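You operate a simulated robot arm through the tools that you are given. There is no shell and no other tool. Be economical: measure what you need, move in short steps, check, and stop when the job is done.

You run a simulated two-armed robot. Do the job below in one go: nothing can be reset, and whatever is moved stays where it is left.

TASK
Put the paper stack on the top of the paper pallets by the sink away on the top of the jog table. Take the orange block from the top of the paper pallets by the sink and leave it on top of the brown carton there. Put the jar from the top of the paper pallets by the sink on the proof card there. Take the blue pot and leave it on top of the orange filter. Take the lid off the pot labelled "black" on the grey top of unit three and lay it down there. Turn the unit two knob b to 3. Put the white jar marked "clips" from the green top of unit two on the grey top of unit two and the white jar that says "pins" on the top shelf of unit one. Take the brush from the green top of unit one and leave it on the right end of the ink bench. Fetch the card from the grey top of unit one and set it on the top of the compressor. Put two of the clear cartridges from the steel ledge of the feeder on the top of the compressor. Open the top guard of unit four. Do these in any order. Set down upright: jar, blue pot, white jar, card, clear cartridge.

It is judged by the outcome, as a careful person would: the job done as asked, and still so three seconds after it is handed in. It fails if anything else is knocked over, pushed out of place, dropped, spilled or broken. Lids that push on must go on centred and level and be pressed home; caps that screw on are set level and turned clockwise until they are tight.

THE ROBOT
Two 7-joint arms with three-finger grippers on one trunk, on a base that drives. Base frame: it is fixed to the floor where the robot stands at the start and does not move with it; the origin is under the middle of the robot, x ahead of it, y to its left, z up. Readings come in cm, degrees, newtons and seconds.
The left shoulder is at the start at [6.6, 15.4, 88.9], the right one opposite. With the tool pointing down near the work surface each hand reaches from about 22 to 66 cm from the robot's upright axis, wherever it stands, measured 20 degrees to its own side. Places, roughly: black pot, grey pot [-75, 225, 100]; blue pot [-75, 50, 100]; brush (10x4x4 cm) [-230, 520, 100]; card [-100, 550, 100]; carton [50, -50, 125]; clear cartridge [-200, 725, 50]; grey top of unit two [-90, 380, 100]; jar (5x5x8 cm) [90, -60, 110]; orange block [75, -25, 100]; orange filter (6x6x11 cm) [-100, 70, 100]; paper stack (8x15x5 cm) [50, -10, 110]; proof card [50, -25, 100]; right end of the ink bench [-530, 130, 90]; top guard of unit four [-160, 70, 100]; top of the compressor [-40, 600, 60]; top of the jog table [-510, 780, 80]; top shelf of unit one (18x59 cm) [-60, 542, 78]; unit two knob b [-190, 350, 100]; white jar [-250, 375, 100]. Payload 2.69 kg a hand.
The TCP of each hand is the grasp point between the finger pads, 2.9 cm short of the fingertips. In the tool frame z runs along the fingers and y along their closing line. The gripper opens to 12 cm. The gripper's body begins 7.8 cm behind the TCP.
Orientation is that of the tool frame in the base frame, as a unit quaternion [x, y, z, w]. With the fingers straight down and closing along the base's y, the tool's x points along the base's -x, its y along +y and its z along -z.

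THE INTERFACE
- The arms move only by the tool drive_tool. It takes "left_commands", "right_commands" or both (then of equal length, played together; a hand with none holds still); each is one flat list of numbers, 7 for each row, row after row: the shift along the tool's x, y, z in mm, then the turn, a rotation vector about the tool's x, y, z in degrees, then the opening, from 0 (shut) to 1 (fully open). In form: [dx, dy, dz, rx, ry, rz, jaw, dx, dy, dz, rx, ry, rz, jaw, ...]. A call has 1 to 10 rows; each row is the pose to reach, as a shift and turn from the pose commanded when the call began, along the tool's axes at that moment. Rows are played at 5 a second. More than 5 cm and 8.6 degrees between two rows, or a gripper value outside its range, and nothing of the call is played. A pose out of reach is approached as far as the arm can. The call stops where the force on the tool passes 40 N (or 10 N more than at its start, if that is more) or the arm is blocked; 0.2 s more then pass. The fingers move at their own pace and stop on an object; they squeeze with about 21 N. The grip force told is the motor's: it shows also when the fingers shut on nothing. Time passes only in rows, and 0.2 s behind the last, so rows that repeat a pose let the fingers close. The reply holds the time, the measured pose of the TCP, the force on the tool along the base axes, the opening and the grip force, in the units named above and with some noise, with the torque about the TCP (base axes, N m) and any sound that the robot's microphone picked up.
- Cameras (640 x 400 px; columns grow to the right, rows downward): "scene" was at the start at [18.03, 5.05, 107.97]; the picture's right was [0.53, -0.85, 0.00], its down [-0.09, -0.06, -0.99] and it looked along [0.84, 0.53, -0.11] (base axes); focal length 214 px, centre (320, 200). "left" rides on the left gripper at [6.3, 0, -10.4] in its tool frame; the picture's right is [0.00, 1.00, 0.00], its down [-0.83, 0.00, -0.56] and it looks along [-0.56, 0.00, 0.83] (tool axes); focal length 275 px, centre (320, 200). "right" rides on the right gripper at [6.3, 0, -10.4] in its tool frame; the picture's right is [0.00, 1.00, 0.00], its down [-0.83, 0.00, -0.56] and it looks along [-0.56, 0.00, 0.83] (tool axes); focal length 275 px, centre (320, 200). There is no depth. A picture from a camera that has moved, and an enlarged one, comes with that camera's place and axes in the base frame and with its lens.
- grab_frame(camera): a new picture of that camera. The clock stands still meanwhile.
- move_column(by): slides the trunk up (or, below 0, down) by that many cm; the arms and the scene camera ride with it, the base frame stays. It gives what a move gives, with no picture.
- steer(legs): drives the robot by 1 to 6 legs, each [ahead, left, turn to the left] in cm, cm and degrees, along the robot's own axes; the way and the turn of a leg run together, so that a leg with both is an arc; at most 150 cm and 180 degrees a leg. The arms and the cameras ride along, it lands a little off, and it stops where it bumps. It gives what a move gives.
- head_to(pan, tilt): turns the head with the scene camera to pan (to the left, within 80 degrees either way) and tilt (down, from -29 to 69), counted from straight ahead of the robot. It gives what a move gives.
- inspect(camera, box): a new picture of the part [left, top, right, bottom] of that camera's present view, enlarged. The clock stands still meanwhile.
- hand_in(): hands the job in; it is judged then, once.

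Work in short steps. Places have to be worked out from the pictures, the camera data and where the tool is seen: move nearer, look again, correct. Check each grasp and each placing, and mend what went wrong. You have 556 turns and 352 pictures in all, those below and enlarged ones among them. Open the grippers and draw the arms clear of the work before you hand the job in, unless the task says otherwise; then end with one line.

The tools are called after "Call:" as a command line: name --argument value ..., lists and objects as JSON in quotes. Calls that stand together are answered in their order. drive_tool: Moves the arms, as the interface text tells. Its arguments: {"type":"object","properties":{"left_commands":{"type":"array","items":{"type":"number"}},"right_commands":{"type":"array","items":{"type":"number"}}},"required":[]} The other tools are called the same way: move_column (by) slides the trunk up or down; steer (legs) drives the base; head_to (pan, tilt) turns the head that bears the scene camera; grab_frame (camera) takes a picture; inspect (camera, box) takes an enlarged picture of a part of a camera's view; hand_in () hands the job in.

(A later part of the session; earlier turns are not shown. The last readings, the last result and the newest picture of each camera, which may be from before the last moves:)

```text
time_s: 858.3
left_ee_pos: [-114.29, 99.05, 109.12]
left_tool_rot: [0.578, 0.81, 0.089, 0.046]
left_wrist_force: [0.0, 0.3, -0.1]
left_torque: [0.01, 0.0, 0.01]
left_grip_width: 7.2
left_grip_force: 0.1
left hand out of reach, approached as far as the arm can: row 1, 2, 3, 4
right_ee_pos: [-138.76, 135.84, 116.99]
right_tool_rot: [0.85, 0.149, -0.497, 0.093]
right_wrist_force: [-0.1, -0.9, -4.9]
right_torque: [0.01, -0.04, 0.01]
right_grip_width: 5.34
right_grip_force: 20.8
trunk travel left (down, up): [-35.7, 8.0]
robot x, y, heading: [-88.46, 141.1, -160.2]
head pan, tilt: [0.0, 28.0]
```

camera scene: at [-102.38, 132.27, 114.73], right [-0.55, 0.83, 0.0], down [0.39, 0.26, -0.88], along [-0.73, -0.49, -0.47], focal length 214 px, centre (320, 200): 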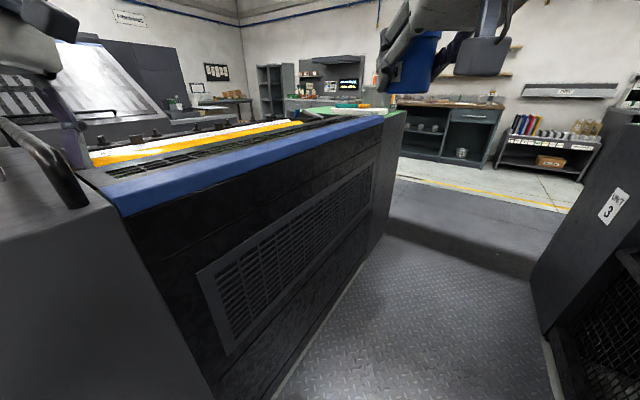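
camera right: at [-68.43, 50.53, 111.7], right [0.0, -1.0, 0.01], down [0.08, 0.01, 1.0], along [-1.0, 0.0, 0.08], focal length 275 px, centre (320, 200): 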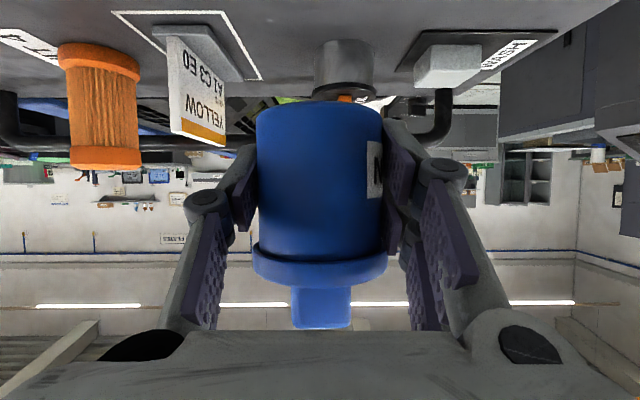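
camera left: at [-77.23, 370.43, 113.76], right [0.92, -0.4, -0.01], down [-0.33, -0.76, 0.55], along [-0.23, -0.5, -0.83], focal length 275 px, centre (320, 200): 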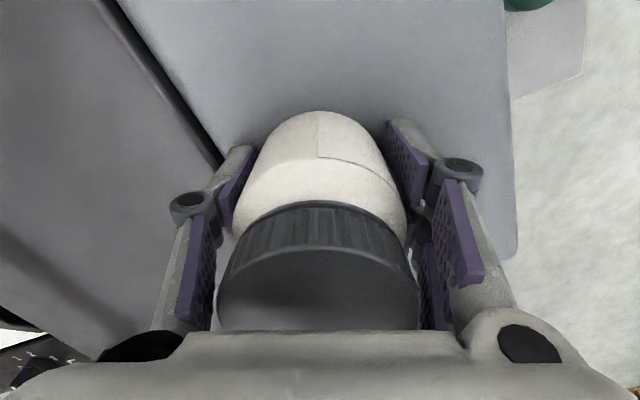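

Raise the trunk fully instead, then complete the turn with the robot moved a bit north.

Call:
move_column --by 7.8

Call:
steer --legs '[[0, -6, 0], [0, 0, 70]]'

Call:
grab_frame --camera "scene"

```text
time_s: 859.4
left_ee_pos: [-114.38, 99.07, 116.84]
left_tool_rot: [0.577, 0.81, 0.089, 0.046]
left_wrist_force: [-0.5, -0.9, -0.5]
left_torque: [0.03, -0.02, -0.02]
left_grip_width: 7.19
left_grip_force: 0.1
right_ee_pos: [-138.9, 135.84, 124.52]
right_tool_rot: [0.851, 0.148, -0.496, 0.092]
right_wrist_force: [-1.1, -0.8, -6.8]
right_torque: [0.0, -0.02, 0.01]
right_grip_width: 5.34
right_grip_force: 21.3
trunk travel left (down, up): [-43.5, 0.2]
robot x, y, heading: [-88.54, 141.24, -160.5]
head pan, tilt: [0.0, 28.0]
```

```text
time_s: 863.6
left_ee_pos: [-60.25, 108.0, 117.16]
left_tool_rot: [0.015, 0.995, 0.099, -0.013]
left_wrist_force: [0.5, 0.0, -0.6]
left_torque: [0.01, 0.02, 0.03]
left_grip_width: 7.22
left_grip_force: 0.0
right_ee_pos: [-103.13, 98.1, 124.94]
right_tool_rot: [0.614, 0.606, -0.356, 0.359]
right_wrist_force: [-0.1, 0.7, -5.1]
right_torque: [0.02, 0.03, 0.0]
right_grip_width: 5.35
right_grip_force: 20.8
trunk travel left (down, up): [-43.5, 0.2]
robot x, y, heading: [-90.72, 147.02, -90.9]
head pan, tilt: [0.0, 28.0]
```

```text
81 pictures are left
camera scene: at [-90.75, 137.48, 123.72], right [-1.0, 0.02, 0.0], down [0.01, 0.47, -0.88], along [-0.02, -0.88, -0.47], focal length 214 px, centre (320, 200)
```

scene: 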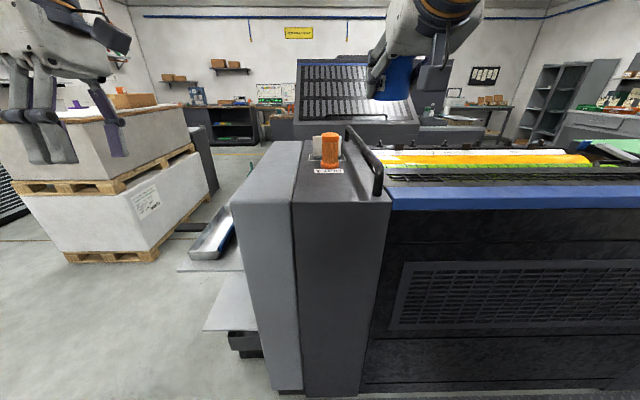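

Facing unit four's end: the filter is straight ahead at ≈(-95.3,71.3). Drive 22 ahead and 8 left so the pot comes near above it.

Call:
steer --legs '[[22, 8, 0.9]]'

Call:
grab_frame --camera "right"

Call:
grab_frame --camera "scene"

```text
time_s: 865.3
left_ee_pos: [-51.85, 86.32, 117.23]
left_tool_rot: [0.007, 0.995, 0.098, -0.013]
left_wrist_force: [-0.4, -0.9, -1.0]
left_torque: [0.08, -0.02, 0.02]
left_grip_width: 7.22
left_grip_force: 0.1
right_ee_pos: [-94.8, 75.9, 124.81]
right_tool_rot: [0.61, 0.61, -0.354, 0.362]
right_wrist_force: [-0.3, 0.1, -4.9]
right_torque: [0.03, 0.03, -0.01]
right_grip_width: 5.35
right_grip_force: 20.6
trunk travel left (down, up): [-43.5, 0.2]
robot x, y, heading: [-82.6, 124.67, -90.0]
head pan, tilt: [0.0, 28.0]
```

```text
80 pictures are left
camera right: at [-94.82, 87.91, 124.34], right [1.0, 0.01, 0.01], down [-0.01, 0.08, 1.0], along [0.01, -1.0, 0.08], focal length 275 px, centre (320, 200)
```

right: 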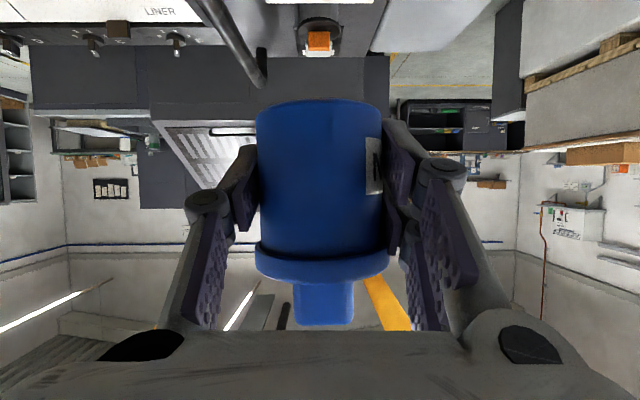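

```text
79 pictures are left
camera scene: at [-82.84, 115.42, 123.72], right [-1.0, 0.0, 0.0], down [0.0, 0.47, -0.88], along [0.0, -0.88, -0.47], focal length 214 px, centre (320, 200)
```

scene: 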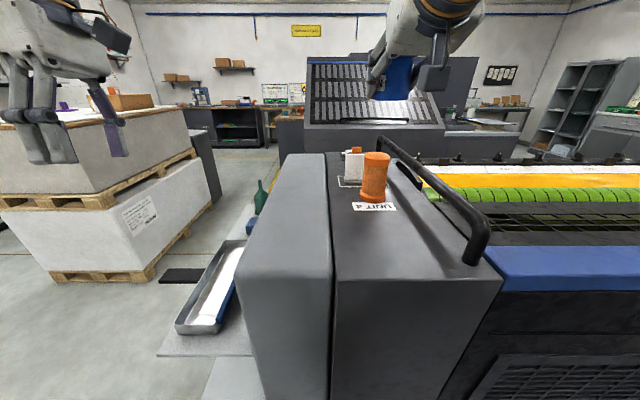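

Filter centre ≈(-95.2,70.5), top z≈110. Move the pot over it and lower to ~2 cm above.

Call:
drive_tool --right_commands '[-13, -2, 22, 0, 0, 0, 0, -26, -4, 46, 0, 0, 0, 0, 8, -4, 66, 0, 0, 0, 0, 43, -4, 86, 0, 0, 0, 0]'

Call:
grab_frame --camera "scene"

Call:
inspect --camera "scene" --box '[310, 80, 450, 220]'

```text
time_s: 866.3
left_ee_pos: [-51.78, 86.23, 116.95]
left_tool_rot: [0.006, 0.995, 0.099, -0.013]
left_wrist_force: [-1.1, 0.2, -0.8]
left_torque: [-0.02, -0.02, -0.02]
left_grip_width: 7.19
left_grip_force: 0.0
right_ee_pos: [-94.97, 70.44, 116.77]
right_tool_rot: [0.61, 0.61, -0.354, 0.361]
right_wrist_force: [-0.1, -0.4, -5.8]
right_torque: [0.01, -0.01, -0.02]
right_grip_width: 5.36
right_grip_force: 21.2
trunk travel left (down, up): [-43.5, 0.2]
robot x, y, heading: [-83.05, 124.88, -90.1]
head pan, tilt: [0.0, 28.0]
```

```text
78 pictures are left
camera scene: at [-82.83, 115.36, 123.7], right [-1.0, 0.0, 0.0], down [0.0, 0.47, -0.88], along [0.0, -0.88, -0.47], focal length 214 px, centre (320, 200)
```

scene: 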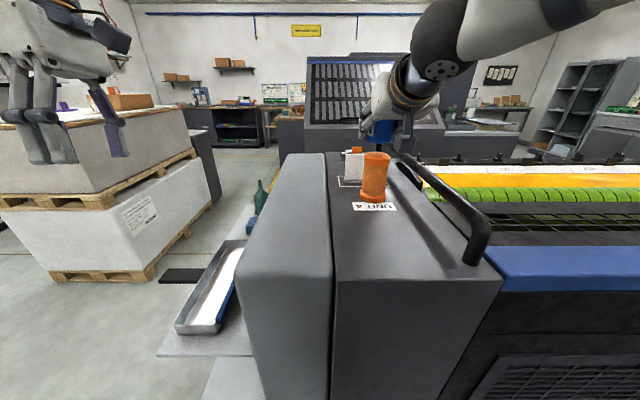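

```text
2.86 times, centred on (380, 150) of scene
camera zoom: at [-82.83, 115.36, 123.7], right [-1.0, 0.0, 0.0], down [0.0, 0.47, -0.88], along [0.0, -0.88, -0.47], focal length 613 px, centre (149, 343)
```

zoom: 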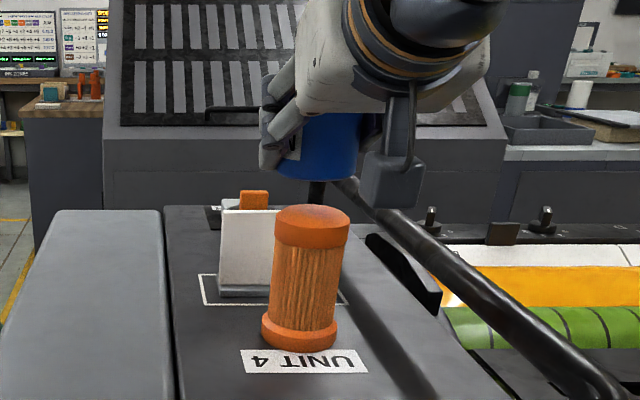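

Filter axis ≈(-95.4,69.8), top z≈110. Shift (-0.4,-0.5) and lower in small steps.

Call:
drive_tool --right_commands '[-2, -4, 4, 0, 0, 0, 0, 11, -4, 12, 0, 0, 0, 0, 20, -4, 17, 0, 0, 0, 0, 24, -4, 19, 0, 0, 0, 0, 27, -4, 21, 0, 0, 0, 0]'

Call:
inspect --camera "scene" --box '[320, 90, 440, 210]'

```text
time_s: 867.5
left_ee_pos: [-51.85, 86.39, 117.35]
left_tool_rot: [0.007, 0.995, 0.096, -0.014]
left_wrist_force: [0.5, -0.3, -0.6]
left_torque: [0.03, 0.0, 0.02]
left_grip_width: 7.22
left_grip_force: 0.2
right_ee_pos: [-95.39, 69.84, 114.01]
right_tool_rot: [0.608, 0.607, -0.358, 0.365]
right_wrist_force: [-0.2, -6.0, 17.8]
right_torque: [-0.13, -0.21, -0.08]
right_grip_width: 5.39
right_grip_force: 20.7
trunk travel left (down, up): [-43.5, 0.2]
robot x, y, heading: [-82.8, 124.85, -90.1]
head pan, tilt: [0.0, 28.0]
```

```text
3.33 times, centred on (380, 150) of scene
camera zoom: at [-82.84, 115.6, 123.78], right [-1.0, 0.0, 0.0], down [0.0, 0.47, -0.88], along [0.0, -0.88, -0.47], focal length 715 px, centre (120, 367)
```

zoom: 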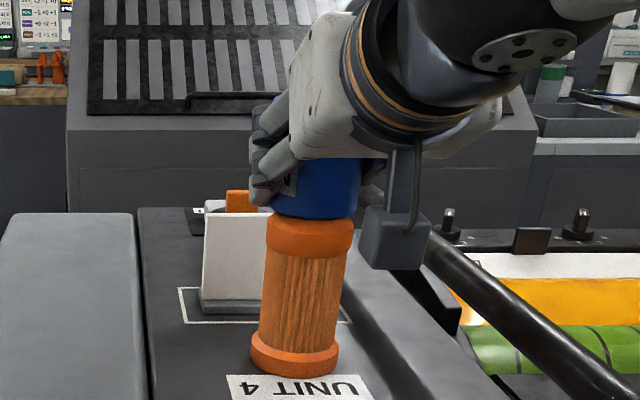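

Contact, well aligned. Ease 1 mm, open slowly, withdraw.

Call:
drive_tool --right_commands '[-2, 0, -1, 0, 0, 0, 0.3, -2, 0, -1, 0, 0, 0, 0.47, -2, 0, -1, 0, 0, 0, 0.5, -2, 0, -1, 0, 0, 0, 0.54, -2, 0, -1, 0, 0, 0, 0.58, -2, 0, -1, 0, 0, 0, 0.62]'

Call:
inspect --camera "scene" --box '[320, 90, 440, 210]'

Call:
grab_frame --camera "right"

```text
time_s: 868.9
left_ee_pos: [-51.84, 86.49, 117.09]
left_tool_rot: [0.006, 0.995, 0.098, -0.014]
left_wrist_force: [-0.4, -0.9, -0.3]
left_torque: [0.02, 0.0, 0.0]
left_grip_width: 7.17
left_grip_force: 0.1
right_ee_pos: [-95.44, 69.89, 113.8]
right_tool_rot: [0.61, 0.61, -0.354, 0.362]
right_wrist_force: [-0.4, -0.8, 0.5]
right_torque: [0.01, -0.06, -0.05]
right_grip_width: 7.44
right_grip_force: 0.0
trunk travel left (down, up): [-43.5, 0.2]
robot x, y, heading: [-82.64, 124.91, -89.8]
head pan, tilt: [0.0, 28.0]
```

```text
3.33 times, centred on (380, 150) of scene
camera zoom: at [-82.85, 115.48, 123.72], right [-1.0, 0.0, 0.0], down [0.0, 0.47, -0.88], along [0.0, -0.88, -0.47], focal length 715 px, centre (120, 367)
```

zoom: 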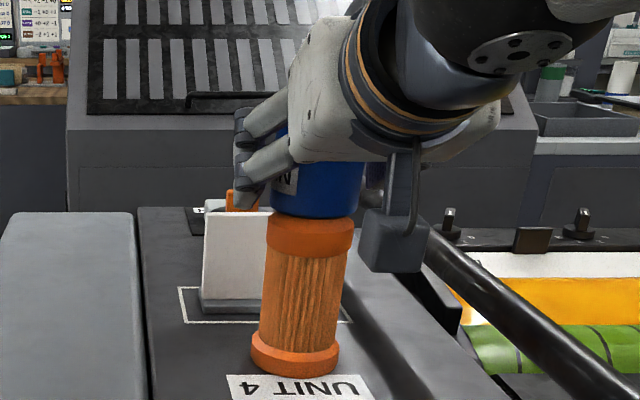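

```text
74 pictures are left
camera right: at [-95.5, 82.02, 113.27], right [1.0, 0.01, 0.01], down [-0.01, 0.08, 1.0], along [0.01, -1.0, 0.08], focal length 275 px, centre (320, 200)
```

right: 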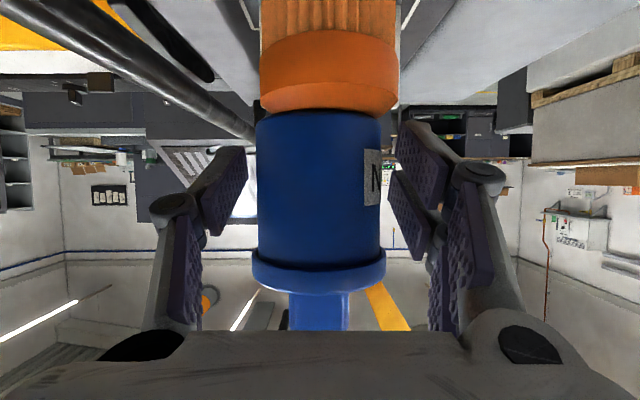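

The pot stands well on the filter. Withdraw straight back.

Call:
drive_tool --right_commands '[0, 0, -40, 0, 0, 0, 0.65, 0, 0, -80, 0, 0, 0, 0.65, 0, 0, -120, 0, 0, 0, 0.65, -20, 0, -150, 0, 0, 0, 0.65]'

Call:
inspect --camera "scene" --box '[320, 80, 520, 230]'

```text
time_s: 869.9
left_ee_pos: [-51.9, 86.46, 117.1]
left_tool_rot: [0.006, 0.995, 0.097, -0.013]
left_wrist_force: [0.1, 0.6, 0.1]
left_torque: [-0.01, 0.01, -0.02]
left_grip_width: 7.22
left_grip_force: 0.1
right_ee_pos: [-95.49, 82.23, 122.89]
right_tool_rot: [0.61, 0.61, -0.354, 0.361]
right_wrist_force: [0.4, 0.2, -0.4]
right_torque: [-0.02, -0.03, 0.0]
right_grip_width: 7.78
right_grip_force: 0.0
trunk travel left (down, up): [-43.5, 0.2]
robot x, y, heading: [-82.68, 125.18, -90.1]
head pan, tilt: [0.0, 28.0]
```

```text
2.67 times, centred on (420, 155) of scene
camera zoom: at [-82.84, 115.52, 123.73], right [-1.0, 0.0, 0.0], down [0.0, 0.47, -0.88], along [0.0, -0.88, -0.47], focal length 572 px, centre (53, 320)
```

zoom: 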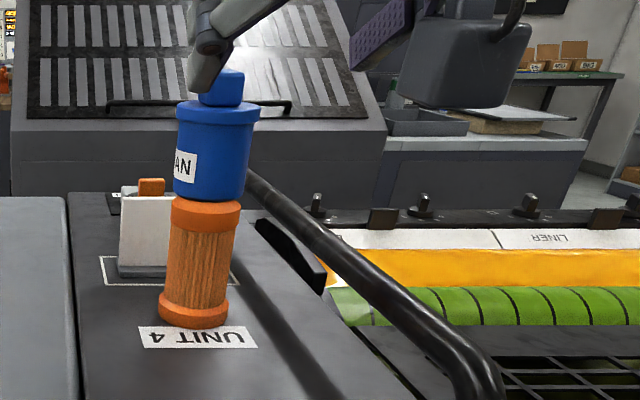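

Pot on filter with lid on. Now the top guard: back off 12 cm and move along the unit to x≈-158.

Call:
steer --legs '[[-14, 0, 0], [0, -76, 0]]'

Call:
head_to --pan 0 --tilt 32

Call:
grab_frame --camera "scene"

```text
time_s: 877.1
left_ee_pos: [-128.48, 100.6, 117.1]
left_tool_rot: [0.007, 0.995, 0.097, -0.014]
left_wrist_force: [0.1, 0.1, -0.8]
left_torque: [-0.01, 0.02, -0.03]
left_grip_width: 7.19
left_grip_force: 0.0
right_ee_pos: [-171.9, 96.39, 122.72]
right_tool_rot: [0.609, 0.61, -0.354, 0.362]
right_wrist_force: [-0.1, 0.1, 0.5]
right_torque: [-0.02, -0.02, -0.01]
right_grip_width: 7.79
right_grip_force: 0.2
trunk travel left (down, up): [-43.5, 0.2]
robot x, y, heading: [-159.13, 139.12, -89.9]
head pan, tilt: [0.0, 28.0]
```

```text
time_s: 877.8
left_ee_pos: [-128.39, 100.64, 117.14]
left_tool_rot: [0.006, 0.995, 0.098, -0.012]
left_wrist_force: [0.9, -0.8, 1.4]
left_torque: [-0.02, 0.01, -0.03]
left_grip_width: 7.21
left_grip_force: 0.0
right_ee_pos: [-171.99, 96.33, 122.75]
right_tool_rot: [0.61, 0.61, -0.354, 0.362]
right_wrist_force: [-0.1, -1.0, 0.2]
right_torque: [0.0, 0.02, -0.02]
right_grip_width: 7.81
right_grip_force: 0.1
trunk travel left (down, up): [-43.5, 0.2]
robot x, y, heading: [-159.1, 139.09, -90.2]
head pan, tilt: [0.0, 32.0]
```

```text
72 pictures are left
camera scene: at [-159.39, 129.85, 123.09], right [-1.0, 0.0, 0.0], down [0.0, 0.53, -0.85], along [0.0, -0.85, -0.53], focal length 214 px, centre (320, 200)
```

scene: 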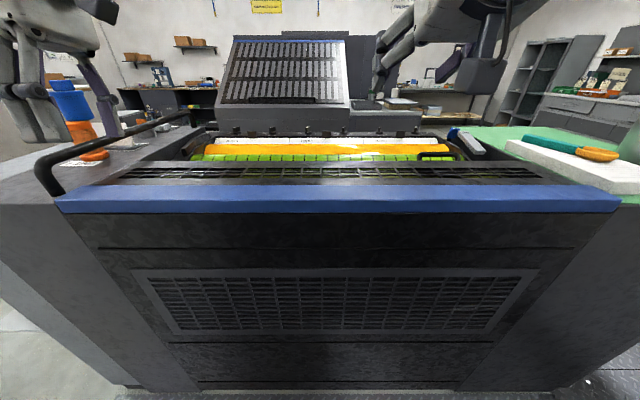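

Call:
inspect --camera "scene" --box '[100, 110, 340, 220]'

Call:
inspect --camera "scene" --box '[330, 110, 560, 220]'

```text
2.67 times, centred on (220, 165) of scene
camera zoom: at [-159.39, 129.85, 123.09], right [-1.0, 0.0, 0.0], down [0.0, 0.53, -0.85], along [0.0, -0.85, -0.53], focal length 572 px, centre (587, 293)
```

zoom: 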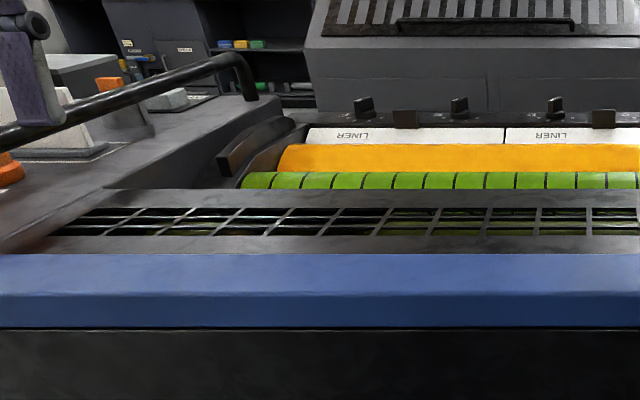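

```text
2.78 times, centred on (445, 165) of scene
camera zoom: at [-159.39, 129.85, 123.09], right [-1.0, 0.0, 0.0], down [0.0, 0.53, -0.85], along [0.0, -0.85, -0.53], focal length 597 px, centre (-28, 297)
```

zoom: 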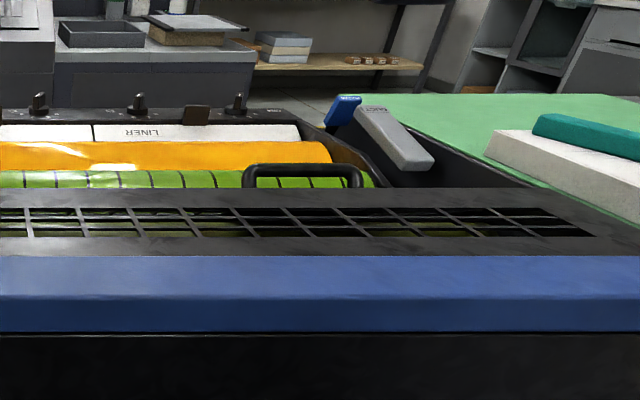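

The guard is the black grid panel with a handle at ≈(-192,74,103), hinged on the blue-rail side. I'll use the left hand (closing along y). Position the robot at x≈-210 and lower the trunk for reach.

Call:
steer --legs '[[0, -51, 0]]'

Call:
move_column --by -6

Call:
drive_tool --left_commands '[10, -10, 0, 4, 0, 0, 0.45, 20, -45, 0, 8, 0, 0, 0.45, 20, -90, 0, 11, 0, 0, 0.45]'

Call:
grab_frame --camera "left"

```text
time_s: 882.2
left_ee_pos: [-179.29, 100.69, 117.12]
left_tool_rot: [0.008, 0.995, 0.099, -0.013]
left_wrist_force: [1.0, -1.1, 1.4]
left_torque: [-0.01, 0.01, 0.01]
left_grip_width: 7.22
left_grip_force: 0.1
right_ee_pos: [-222.97, 96.5, 122.8]
right_tool_rot: [0.61, 0.609, -0.355, 0.362]
right_wrist_force: [0.3, 0.3, 0.4]
right_torque: [0.0, 0.02, 0.0]
right_grip_width: 7.81
right_grip_force: 0.1
trunk travel left (down, up): [-43.5, 0.2]
robot x, y, heading: [-209.63, 139.56, -90.4]
head pan, tilt: [0.0, 32.0]
```

```text
time_s: 883.2
left_ee_pos: [-179.23, 100.75, 111.14]
left_tool_rot: [0.008, 0.995, 0.096, -0.014]
left_wrist_force: [0.3, 0.4, 0.3]
left_torque: [-0.05, -0.01, 0.0]
left_grip_width: 7.19
left_grip_force: 0.0
right_ee_pos: [-222.76, 96.68, 116.84]
right_tool_rot: [0.61, 0.609, -0.355, 0.362]
right_wrist_force: [0.0, 1.2, 0.4]
right_torque: [-0.06, 0.02, -0.01]
right_grip_width: 7.79
right_grip_force: 0.0
trunk travel left (down, up): [-37.5, 6.2]
robot x, y, heading: [-209.94, 139.2, -90.3]
head pan, tilt: [0.0, 32.0]
```

```text
time_s: 884.0
left_ee_pos: [-181.45, 91.74, 109.39]
left_tool_rot: [0.005, 1.0, 0.001, -0.014]
left_wrist_force: [-1.1, 0.6, 0.7]
left_torque: [0.02, -0.01, -0.01]
left_grip_width: 5.39
left_grip_force: 0.1
right_ee_pos: [-222.84, 96.54, 116.75]
right_tool_rot: [0.611, 0.609, -0.355, 0.361]
right_wrist_force: [0.2, -0.1, -0.6]
right_torque: [0.0, 0.01, -0.01]
right_grip_width: 7.79
right_grip_force: 0.0
trunk travel left (down, up): [-37.5, 6.2]
robot x, y, heading: [-210.22, 139.41, -90.1]
head pan, tilt: [0.0, 32.0]
```

```text
69 pictures are left
camera left: at [-187.43, 91.88, 120.12], right [0.02, 1.0, 0.0], down [0.85, -0.02, 0.53], along [0.53, -0.01, -0.85], focal length 275 px, centre (320, 200)
```

left: 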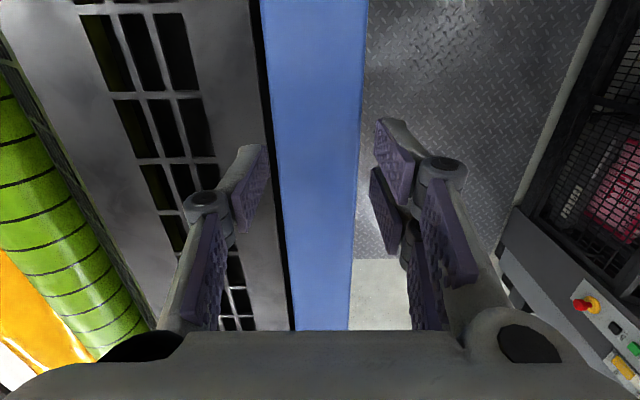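

Panel spans y≈72–88.4. Move the left hand over the handle at (-192,74).

Call:
drive_tool --left_commands '[35, -35, 0, 0, 0, 0, 0.35, 70, -70, 0, 0, 0, 0, 0.35, 105, -105, 0, 0, 0, 0, 0.35, 105, -145, 0, 0, 0, 0, 0.35, 105, -177, 0, 0, 0, 0, 0.35]'

Call:
grab_frame --camera "left"

Call:
head_to --pan 15 --tilt 35

Call:
grab_frame --camera "scene"

```text
time_s: 885.2
left_ee_pos: [-189.91, 85.3, 104.98]
left_tool_rot: [0.007, 1.0, 0.003, -0.014]
left_wrist_force: [0.1, -0.7, 0.3]
left_torque: [0.0, 0.03, 0.02]
left_grip_width: 4.2
left_grip_force: 0.1
left hand out of reach, approached as far as the arm can: row 2, 3, 4, 5
right_ee_pos: [-222.92, 96.46, 116.62]
right_tool_rot: [0.611, 0.61, -0.354, 0.361]
right_wrist_force: [0.4, 0.0, -0.5]
right_torque: [-0.01, -0.05, -0.03]
right_grip_width: 7.81
right_grip_force: 0.0
trunk travel left (down, up): [-37.5, 6.2]
robot x, y, heading: [-209.88, 139.06, -90.4]
head pan, tilt: [0.0, 32.0]
```

```text
68 pictures are left
camera left: at [-195.84, 85.27, 115.73], right [0.02, 1.0, 0.01], down [0.85, -0.02, 0.53], along [0.53, 0.0, -0.85], focal length 275 px, centre (320, 200)
```

left: 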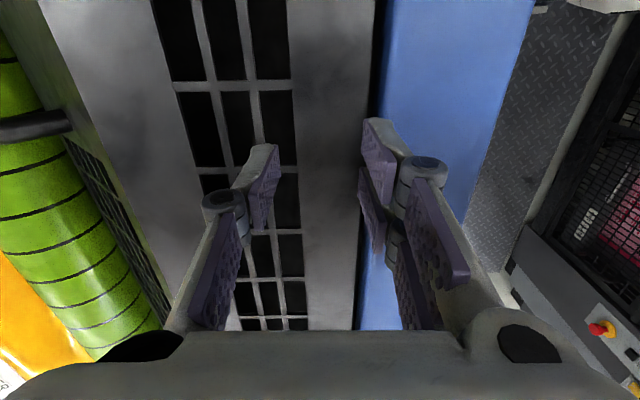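

```text
time_s: 886.0
left_ee_pos: [-189.92, 85.3, 105.22]
left_tool_rot: [0.007, 1.0, 0.003, -0.013]
left_wrist_force: [-1.1, -0.2, 0.5]
left_torque: [0.02, -0.02, 0.0]
left_grip_width: 4.18
left_grip_force: 0.0
right_ee_pos: [-222.74, 96.61, 116.76]
right_tool_rot: [0.61, 0.609, -0.355, 0.361]
right_wrist_force: [-0.4, 0.8, 0.3]
right_torque: [-0.02, -0.02, -0.03]
right_grip_width: 7.76
right_grip_force: 0.1
trunk travel left (down, up): [-37.5, 6.2]
robot x, y, heading: [-210.13, 139.53, -90.7]
head pan, tilt: [15.0, 35.0]
```

```text
67 pictures are left
camera scene: at [-207.95, 124.6, 115.79], right [-0.97, -0.25, 0.0], down [-0.15, 0.55, -0.82], along [0.21, -0.79, -0.57], focal length 214 px, centre (320, 200)
```

scene: 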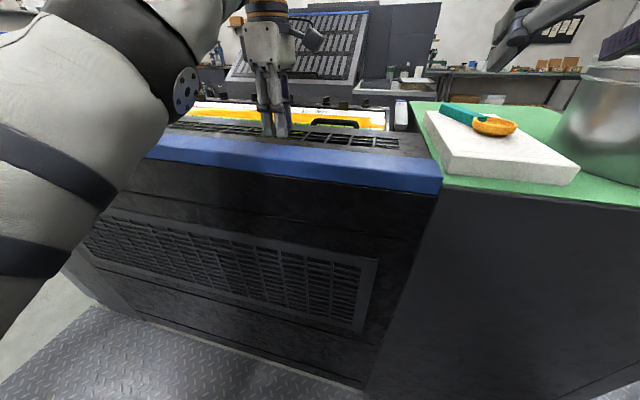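

Handle bar ≈(-196.5,69.5,101.5), just beyond the panel's free edge. Retract the right hand, then drive 15 cm closer and 6 cm right.

Call:
drive_tool --right_commands '[10, 0, -45, 0, 0, 0, 0.5, 20, 0, -90, 0, 0, 0, 0.5, 30, 0, -130, 0, 0, 0, 0.5]' --left_commands '[0, 10, -15, 0, 0, 0, 0.35, 0, 10, -30, 0, 0, 0, 0.35, 0, 10, -40, 0, 0, 0, 0.35]'

Call:
steer --legs '[[13, -6, 0.4]]'

Call:
grab_frame --camera "left"

```text
time_s: 886.8
left_ee_pos: [-189.94, 87.03, 107.4]
left_tool_rot: [0.007, 1.0, 0.001, -0.014]
left_wrist_force: [0.3, 0.0, 0.1]
left_torque: [-0.03, -0.01, -0.02]
left_grip_width: 4.19
left_grip_force: 0.1
left hand out of reach, approached as far as the arm can: row 2, 3
right_ee_pos: [-222.88, 109.37, 120.53]
right_tool_rot: [0.611, 0.609, -0.355, 0.362]
right_wrist_force: [-0.4, 0.0, -0.1]
right_torque: [0.02, -0.02, 0.0]
right_grip_width: 6.04
right_grip_force: 0.0
trunk travel left (down, up): [-37.5, 6.2]
robot x, y, heading: [-209.92, 139.59, -90.4]
head pan, tilt: [15.0, 35.0]
```

```text
time_s: 888.1
left_ee_pos: [-195.72, 74.06, 107.22]
left_tool_rot: [0.004, 1.0, 0.003, -0.014]
left_wrist_force: [0.6, -1.7, -0.3]
left_torque: [0.02, -0.01, 0.01]
left_grip_width: 4.18
left_grip_force: 0.0
right_ee_pos: [-228.65, 96.08, 120.47]
right_tool_rot: [0.608, 0.611, -0.353, 0.363]
right_wrist_force: [0.2, -0.2, -0.2]
right_torque: [0.0, -0.02, 0.0]
right_grip_width: 5.98
right_grip_force: 0.0
trunk travel left (down, up): [-37.5, 6.2]
robot x, y, heading: [-216.31, 126.63, -89.7]
head pan, tilt: [15.0, 35.0]
```

```text
66 pictures are left
camera left: at [-201.74, 74.09, 118.01], right [0.01, 1.0, 0.01], down [0.85, -0.01, 0.53], along [0.53, 0.0, -0.85], focal length 275 px, centre (320, 200)
```

left: 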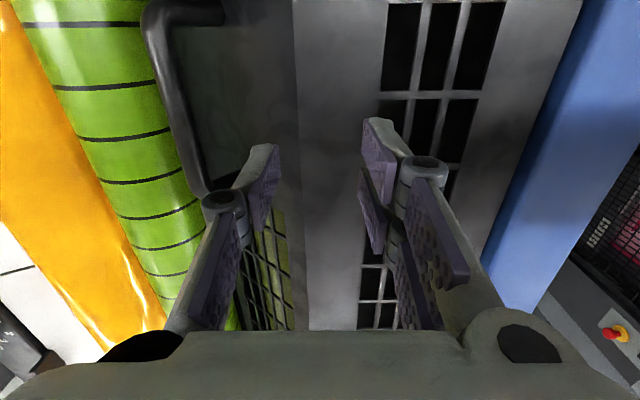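

The handle bar runs along x at ≈(-197.4,66,102), legs to the panel at x -202 and -192. I pitch the left hand 40° forward (pointing -y, down) for reach and look again.

Call:
drive_tool --left_commands '[0, 15, -10, 8, 0, 0, 0.35, 4, 15, -10, 16, 0, 0, 0.35, 8, 10, -10, 24, 0, 0, 0.35, 13, 0, -10, 32, 0, 0, 0.35, 13, -20, -5, 40, 0, 0, 0.35, 13, -40, 0, 40, 0, 0, 0.35]'

Call:
grab_frame --camera "left"

Call:
grab_frame --camera "scene"

```text
time_s: 889.5
left_ee_pos: [-195.3, 66.18, 108.04]
left_tool_rot: [-0.001, 0.94, -0.341, -0.014]
left_wrist_force: [0.5, 1.0, -0.5]
left_torque: [0.04, 0.01, 0.01]
left_grip_width: 4.2
left_grip_force: 0.1
left hand out of reach, approached as far as the arm can: row 2, 3, 4, 5, 6
right_ee_pos: [-228.64, 96.24, 120.37]
right_tool_rot: [0.609, 0.611, -0.354, 0.362]
right_wrist_force: [-0.2, 0.8, 0.3]
right_torque: [0.04, -0.03, -0.01]
right_grip_width: 5.99
right_grip_force: 0.1
trunk travel left (down, up): [-37.5, 6.2]
robot x, y, heading: [-216.08, 126.23, -90.0]
head pan, tilt: [15.0, 35.0]
```

```text
65 pictures are left
camera left: at [-201.38, 72.93, 116.28], right [-0.01, 0.77, -0.64], down [0.84, 0.35, 0.41], along [0.53, -0.54, -0.65], focal length 275 px, centre (320, 200)
```

left: 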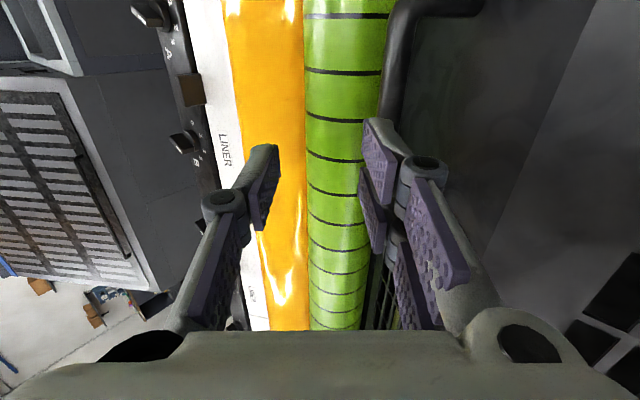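

```text
64 pictures are left
camera scene: at [-214.52, 111.24, 116.94], right [-0.98, -0.18, 0.0], down [-0.08, 0.46, -0.89], along [0.16, -0.87, -0.46], focal length 214 px, centre (320, 200)
```

scene: 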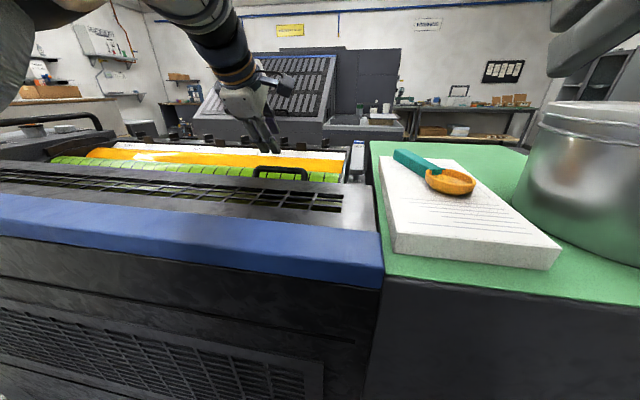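

Handle bar seen at (y 65.8, z 102). Shift 3.5 cm along the tool's y and 1.7 in x, then advance 2.9 cm so the bar sits between the fingers.

Call:
drive_tool --left_commands '[8, 18, 0, 0, 0, 0, 0.35, 17, 35, 0, 0, 0, 0, 0.35, 17, 35, 10, 0, 0, 0, 0.35]'

Call:
grab_frame --camera "left"

```text
time_s: 890.3
left_ee_pos: [-196.1, 65.76, 105.38]
left_tool_rot: [-0.001, 0.94, -0.34, -0.014]
left_wrist_force: [0.7, 0.6, -0.9]
left_torque: [-0.01, 0.02, 0.03]
left_grip_width: 4.2
left_grip_force: 0.0
left hand out of reach, approached as far as the arm can: row 1, 2, 3
right_ee_pos: [-228.62, 96.26, 120.53]
right_tool_rot: [0.609, 0.611, -0.354, 0.362]
right_wrist_force: [0.0, 0.3, 0.7]
right_torque: [-0.01, -0.04, 0.01]
right_grip_width: 6.0
right_grip_force: 0.1
trunk travel left (down, up): [-37.5, 6.2]
robot x, y, heading: [-216.25, 126.28, -90.0]
head pan, tilt: [15.0, 35.0]
```

```text
63 pictures are left
camera left: at [-202.19, 72.55, 113.8], right [-0.01, 0.77, -0.64], down [0.85, 0.35, 0.41], along [0.53, -0.54, -0.65], focal length 275 px, centre (320, 200)
```

left: 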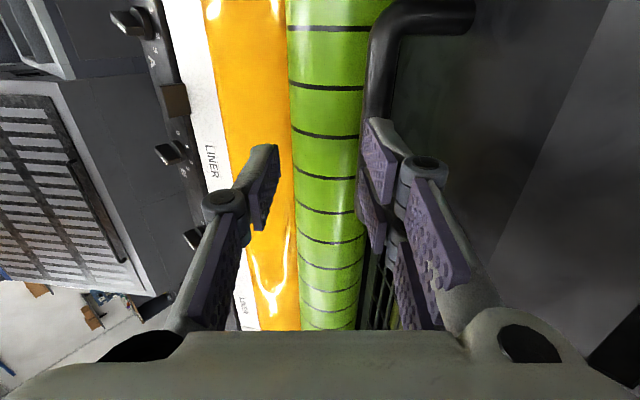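

The +y_t finger is right above the bar. Back off 2 cm, shift 2.5 cm along tool y, then advance.

Call:
drive_tool --left_commands '[0, 0, -20, 0, 0, 0, 0.35, 0, 13, -20, 0, 0, 0, 0.35, 0, 26, -20, 0, 0, 0, 0.35, 5, 26, -8, 0, 0, 0, 0.35]'

Call:
grab_frame --camera "left"

```text
time_s: 891.3
left_ee_pos: [-195.42, 66.13, 104.76]
left_tool_rot: [-0.002, 0.941, -0.339, -0.015]
left_wrist_force: [1.1, -0.5, -1.1]
left_torque: [0.0, 0.01, 0.03]
left_grip_width: 4.19
left_grip_force: 0.0
left hand out of reach, approached as far as the arm can: row 1, 2, 3, 4
right_ee_pos: [-228.6, 96.11, 120.37]
right_tool_rot: [0.609, 0.611, -0.354, 0.362]
right_wrist_force: [-0.2, 0.7, -0.3]
right_torque: [0.01, -0.04, 0.03]
right_grip_width: 6.0
right_grip_force: 0.0
trunk travel left (down, up): [-37.5, 6.2]
robot x, y, heading: [-215.91, 126.54, -89.7]
head pan, tilt: [15.0, 35.0]
```

```text
62 pictures are left
camera left: at [-201.5, 72.83, 113.07], right [-0.01, 0.77, -0.64], down [0.85, 0.35, 0.41], along [0.53, -0.54, -0.65], focal length 275 px, centre (320, 200)
```

left: 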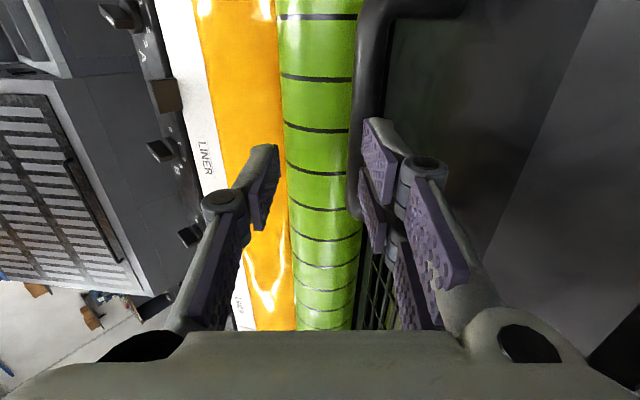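

At the reach limit. Back the base 10 cm, raise the hand 9 cm, lower the trunk 9 cm (shoulders come forward), then approach again.

Call:
steer --legs '[[-12, 0, 0]]'

Call:
drive_tool --left_commands '[0, -26, -31, 0, 0, 0, 0.35, 0, -52, -62, 0, 0, 0, 0.35, 0, -62, -75, 0, 0, 0, 0.35]'

Call:
move_column --by -9

Call:
drive_tool --left_commands '[0, 0, 0, 0, 0, 0, 0.35]'

```text
time_s: 892.5
left_ee_pos: [-195.4, 78.09, 104.69]
left_tool_rot: [-0.002, 0.94, -0.34, -0.015]
left_wrist_force: [0.7, 0.6, 0.4]
left_torque: [0.01, 0.03, 0.0]
left_grip_width: 4.18
left_grip_force: 0.0
right_ee_pos: [-228.69, 108.13, 120.62]
right_tool_rot: [0.608, 0.611, -0.354, 0.363]
right_wrist_force: [0.6, 0.6, 0.6]
right_torque: [0.01, 0.0, 0.01]
right_grip_width: 5.97
right_grip_force: 0.1
trunk travel left (down, up): [-37.5, 6.2]
robot x, y, heading: [-216.32, 138.29, -90.1]
head pan, tilt: [15.0, 35.0]
```

```text
time_s: 893.4
left_ee_pos: [-195.37, 78.05, 114.48]
left_tool_rot: [-0.002, 0.941, -0.339, -0.015]
left_wrist_force: [-0.4, 0.3, 0.9]
left_torque: [0.01, 0.02, 0.0]
left_grip_width: 4.21
left_grip_force: 0.1
right_ee_pos: [-228.7, 108.15, 120.5]
right_tool_rot: [0.609, 0.611, -0.353, 0.362]
right_wrist_force: [-0.3, 0.8, -0.6]
right_torque: [0.02, 0.01, 0.01]
right_grip_width: 6.01
right_grip_force: 0.1
trunk travel left (down, up): [-37.5, 6.2]
robot x, y, heading: [-216.05, 138.31, -89.9]
head pan, tilt: [15.0, 35.0]
```

```text
time_s: 894.2
left_ee_pos: [-195.2, 76.33, 104.27]
left_tool_rot: [0.0, 0.951, -0.31, -0.016]
left_wrist_force: [-2.4, 2.9, 6.2]
left_torque: [0.15, 0.06, 0.01]
left_grip_width: 4.25
left_grip_force: 0.0
right_ee_pos: [-228.72, 106.25, 112.11]
right_tool_rot: [0.619, 0.621, -0.335, 0.344]
right_wrist_force: [-0.3, 0.6, 0.1]
right_torque: [0.03, 0.03, -0.02]
right_grip_width: 6.01
right_grip_force: 0.1
trunk travel left (down, up): [-31.0, 12.8]
robot x, y, heading: [-216.21, 138.19, -89.9]
head pan, tilt: [15.0, 35.0]
stopped: the force on the tool passed its limit at 50 N (the readings are from after the stop); the commanded pose is now the measured one
```

```text
time_s: 894.6
left_ee_pos: [-195.32, 76.28, 104.3]
left_tool_rot: [-0.001, 0.951, -0.31, -0.015]
left_wrist_force: [-1.6, 1.1, 4.4]
left_torque: [0.1, 0.06, 0.02]
left_grip_width: 4.18
left_grip_force: 0.1
right_ee_pos: [-228.73, 106.29, 112.44]
right_tool_rot: [0.619, 0.621, -0.335, 0.344]
right_wrist_force: [0.5, 0.3, 0.3]
right_torque: [0.01, 0.03, -0.01]
right_grip_width: 5.99
right_grip_force: 0.1
trunk travel left (down, up): [-31.0, 12.8]
robot x, y, heading: [-215.71, 137.81, -90.0]
head pan, tilt: [15.0, 35.0]
```

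Fingers touched the panel lightly (panel z≈100). Raise the hand 6 cm and advance again.

Call:
drive_tool --left_commands '[0, -18, -25, 2, 0, 0, 0.35, 0, -35, -49, 5, 0, 0, 0.35]'

Call:
steer --legs '[[12.5, 0, 0]]'

Call:
grab_frame --camera "left"

```text
time_s: 895.2
left_ee_pos: [-194.99, 76.21, 110.28]
left_tool_rot: [-0.001, 0.936, -0.351, -0.013]
left_wrist_force: [-0.7, -0.1, -0.2]
left_torque: [-0.01, -0.01, -0.03]
left_grip_width: 4.19
left_grip_force: 0.1
right_ee_pos: [-228.7, 106.17, 112.33]
right_tool_rot: [0.62, 0.62, -0.336, 0.343]
right_wrist_force: [0.2, 0.6, -0.1]
right_torque: [-0.01, 0.02, -0.02]
right_grip_width: 6.0
right_grip_force: 0.1
trunk travel left (down, up): [-31.0, 12.8]
robot x, y, heading: [-216.39, 138.47, -90.1]
head pan, tilt: [15.0, 35.0]
```

```text
time_s: 896.5
left_ee_pos: [-195.03, 63.69, 110.23]
left_tool_rot: [-0.001, 0.937, -0.35, -0.014]
left_wrist_force: [1.1, -0.5, -0.8]
left_torque: [0.04, 0.02, 0.0]
left_grip_width: 4.19
left_grip_force: 0.0
right_ee_pos: [-228.61, 93.74, 112.23]
right_tool_rot: [0.62, 0.621, -0.335, 0.342]
right_wrist_force: [0.2, -0.7, 0.6]
right_torque: [0.03, 0.02, 0.02]
right_grip_width: 6.0
right_grip_force: 0.3
trunk travel left (down, up): [-31.0, 12.8]
robot x, y, heading: [-215.65, 125.8, -89.6]
head pan, tilt: [15.0, 35.0]
```

```text
61 pictures are left
camera left: at [-201.13, 70.62, 118.4], right [-0.01, 0.75, -0.66], down [0.85, 0.36, 0.4], along [0.53, -0.55, -0.64], focal length 275 px, centre (320, 200)
```

left: 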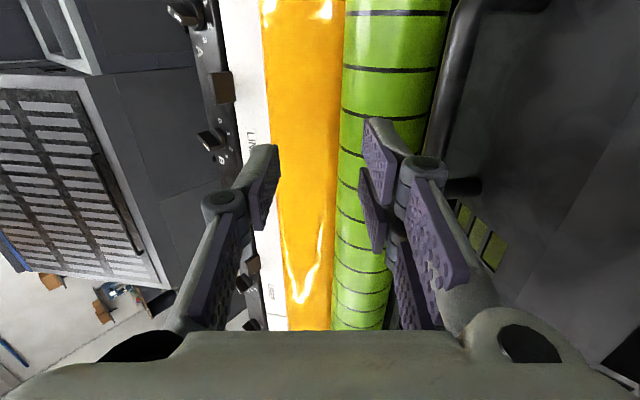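

Full view of the handle now: bar at y≈65.3, z≈100.7, x -201.5…-193.5. Shift 7.5 cm along tool y and 2.5 cm in x, then look before advancing.

Call:
drive_tool --left_commands '[10, 38, 0, 0, 0, 0, 0.35, 25, 75, 0, 0, 0, 0, 0.35, 25, 75, 15, 0, 0, 0, 0.35]'

Call:
grab_frame --camera "left"

```text
time_s: 897.3
left_ee_pos: [-195.57, 62.51, 106.82]
left_tool_rot: [0.001, 0.936, -0.35, -0.014]
left_wrist_force: [-0.8, 0.1, -0.3]
left_torque: [0.0, -0.02, 0.03]
left_grip_width: 4.23
left_grip_force: 0.2
left hand out of reach, approached as far as the arm can: row 1, 2, 3
right_ee_pos: [-228.74, 93.75, 112.34]
right_tool_rot: [0.62, 0.621, -0.336, 0.343]
right_wrist_force: [-0.9, -0.4, -0.2]
right_torque: [0.05, 0.02, 0.01]
right_grip_width: 5.97
right_grip_force: 0.0
trunk travel left (down, up): [-31.0, 12.8]
robot x, y, heading: [-216.14, 125.94, -89.8]
head pan, tilt: [15.0, 35.0]
```

```text
60 pictures are left
camera left: at [-201.66, 69.45, 114.96], right [-0.01, 0.75, -0.66], down [0.85, 0.35, 0.4], along [0.53, -0.55, -0.64], focal length 275 px, centre (320, 200)
```

left: 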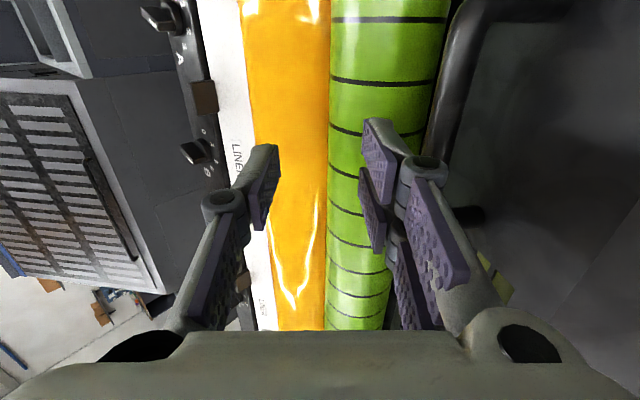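

The pitched left pose is joint-limited. I go back to a vertical left hand: back off, level it, lower the trunk to the start level (longest vertical reach), then approach.

Call:
steer --legs '[[-12, 0, 0]]'

Call:
drive_tool --left_commands '[0, -15, -30, -8, 0, 0, 0.3, 0, -25, -50, -16, 0, 0, 0.3, 0, -25, -50, -24, 0, 0, 0.3, 0, -25, -50, -32, 0, 0, 0.3, 0, -25, -50, -40.5, 0, 0, 0.3]'

Call:
move_column --by -5

Call:
drive_tool --left_commands '[0, 0, 0, 0, 0, 0, 0.3]'

```text
time_s: 898.5
left_ee_pos: [-195.55, 74.48, 106.86]
left_tool_rot: [-0.001, 0.937, -0.35, -0.014]
left_wrist_force: [0.2, 1.0, 0.1]
left_torque: [0.0, -0.02, -0.05]
left_grip_width: 4.21
left_grip_force: 0.0
right_ee_pos: [-228.82, 105.85, 112.23]
right_tool_rot: [0.619, 0.621, -0.336, 0.344]
right_wrist_force: [0.0, 1.2, -0.4]
right_torque: [-0.03, 0.01, 0.0]
right_grip_width: 6.0
right_grip_force: 0.0
trunk travel left (down, up): [-31.0, 12.8]
robot x, y, heading: [-216.1, 137.36, -89.8]
head pan, tilt: [15.0, 35.0]
```

```text
time_s: 899.7
left_ee_pos: [-196.42, 86.11, 104.59]
left_tool_rot: [-0.015, 0.999, -0.004, -0.03]
left_wrist_force: [-0.2, 0.0, -0.3]
left_torque: [0.03, 0.01, 0.01]
left_grip_width: 3.59
left_grip_force: 0.0
left hand out of reach, approached as far as the arm can: row 1, 2, 3, 4, 5
right_ee_pos: [-228.71, 105.61, 112.31]
right_tool_rot: [0.619, 0.621, -0.335, 0.344]
right_wrist_force: [0.7, -0.4, -0.4]
right_torque: [0.02, -0.02, -0.03]
right_grip_width: 6.02
right_grip_force: 0.0
trunk travel left (down, up): [-31.0, 12.8]
robot x, y, heading: [-215.82, 137.3, -90.0]
head pan, tilt: [15.0, 35.0]
```

```text
time_s: 900.1
left_ee_pos: [-196.6, 86.52, 103.99]
left_tool_rot: [0.004, 1.0, -0.009, -0.012]
left_wrist_force: [-3.6, 1.2, 15.5]
left_torque: [0.47, -0.18, 0.14]
left_grip_width: 3.88
left_grip_force: 1.6
right_ee_pos: [-228.79, 105.43, 111.08]
right_tool_rot: [0.621, 0.622, -0.332, 0.342]
right_wrist_force: [0.4, 0.1, -0.8]
right_torque: [0.0, 0.04, -0.01]
right_grip_width: 5.98
right_grip_force: 0.1
trunk travel left (down, up): [-29.9, 13.8]
robot x, y, heading: [-215.93, 137.89, -90.1]
head pan, tilt: [15.0, 35.0]
stopped: the force on the tool passed its limit at 59 N (the readings are from after the stop); the commanded pose is now the measured one
```

```text
time_s: 900.5
left_ee_pos: [-196.6, 86.51, 104.1]
left_tool_rot: [0.003, 1.0, -0.009, -0.012]
left_wrist_force: [-3.4, 1.4, 18.2]
left_torque: [0.48, -0.21, 0.13]
left_grip_width: 3.78
left_grip_force: 1.4
right_ee_pos: [-228.81, 105.59, 111.0]
right_tool_rot: [0.62, 0.623, -0.333, 0.342]
right_wrist_force: [0.2, 0.3, 0.1]
right_torque: [0.01, 0.03, 0.0]
right_grip_width: 6.0
right_grip_force: 0.0
trunk travel left (down, up): [-29.9, 13.8]
robot x, y, heading: [-216.2, 137.69, -90.0]
head pan, tilt: [15.0, 35.0]
```

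Closing-forward reach is too short. New plan: hook the bar with the right hand (fingers shut, pitched ~40°) to lift the guard, then pull it over with a vertical finger. First raise/retract the left hand and reposition the robot to x≈-185.

Call:
drive_tool --left_commands '[0, 20, -30, 0, 0, 0, 0.3, 0, 50, -60, 0, 0, 0, 0.3, 0, 90, -90, 0, 0, 0, 0.3]'

Call:
steer --legs '[[0, 31, 0]]'

Call:
drive_tool --right_commands '[0, 0, -10, 0, 5, 0, 0, 0, 0, -20, 0, 10, 0, 0, 0, 0, -20, 0, 16, 0, 0]'

Call:
grab_frame --camera "right"

```text
time_s: 901.4
left_ee_pos: [-196.29, 87.3, 104.96]
left_tool_rot: [0.004, 1.0, -0.009, -0.012]
left_wrist_force: [-0.3, 0.1, -0.4]
left_torque: [0.0, -0.01, -0.01]
left_grip_width: 3.6
left_grip_force: 0.1
left hand out of reach, approached as far as the arm can: row 1, 2, 3
right_ee_pos: [-228.69, 105.36, 110.92]
right_tool_rot: [0.621, 0.622, -0.333, 0.341]
right_wrist_force: [-0.7, 0.2, 0.5]
right_torque: [0.05, -0.01, 0.01]
right_grip_width: 6.0
right_grip_force: 0.2
trunk travel left (down, up): [-29.9, 13.8]
robot x, y, heading: [-215.9, 137.72, -90.2]
head pan, tilt: [15.0, 35.0]
```

```text
time_s: 904.3
left_ee_pos: [-165.77, 87.41, 105.04]
left_tool_rot: [0.004, 1.0, -0.009, -0.012]
left_wrist_force: [0.2, -0.4, -0.5]
left_torque: [0.0, 0.0, 0.0]
left_grip_width: 3.59
left_grip_force: 0.0
right_ee_pos: [-198.04, 105.5, 111.09]
right_tool_rot: [0.62, 0.623, -0.333, 0.342]
right_wrist_force: [0.7, -0.3, -0.2]
right_torque: [-0.03, 0.0, 0.02]
right_grip_width: 5.99
right_grip_force: 0.1
trunk travel left (down, up): [-29.9, 13.8]
robot x, y, heading: [-185.44, 137.76, -90.1]
head pan, tilt: [15.0, 35.0]
```

```text
time_s: 905.1
left_ee_pos: [-165.62, 87.18, 104.87]
left_tool_rot: [0.004, 1.0, -0.008, -0.012]
left_wrist_force: [-0.9, -0.6, -0.5]
left_torque: [0.01, -0.02, 0.01]
left_grip_width: 3.57
left_grip_force: 0.1
right_ee_pos: [-197.97, 105.31, 109.64]
right_tool_rot: [0.66, 0.665, -0.242, 0.253]
right_wrist_force: [-0.2, 0.5, -0.3]
right_torque: [0.03, 0.01, 0.0]
right_grip_width: 0.0
right_grip_force: 21.4
right hand out of reach, approached as far as the arm can: row 1, 2, 3
trunk travel left (down, up): [-29.9, 13.8]
robot x, y, heading: [-185.37, 137.58, -89.8]
head pan, tilt: [15.0, 35.0]
```

```text
59 pictures are left
camera right: at [-198.26, 116.69, 113.28], right [1.0, 0.01, 0.01], down [0.0, -0.26, 0.96], along [0.02, -0.96, -0.26], focal length 275 px, centre (320, 200)
```

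right: 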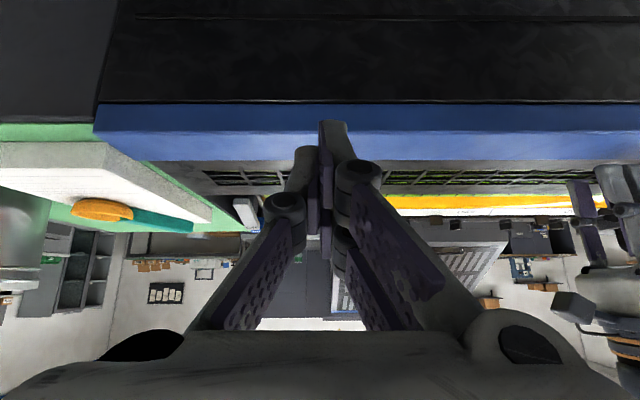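

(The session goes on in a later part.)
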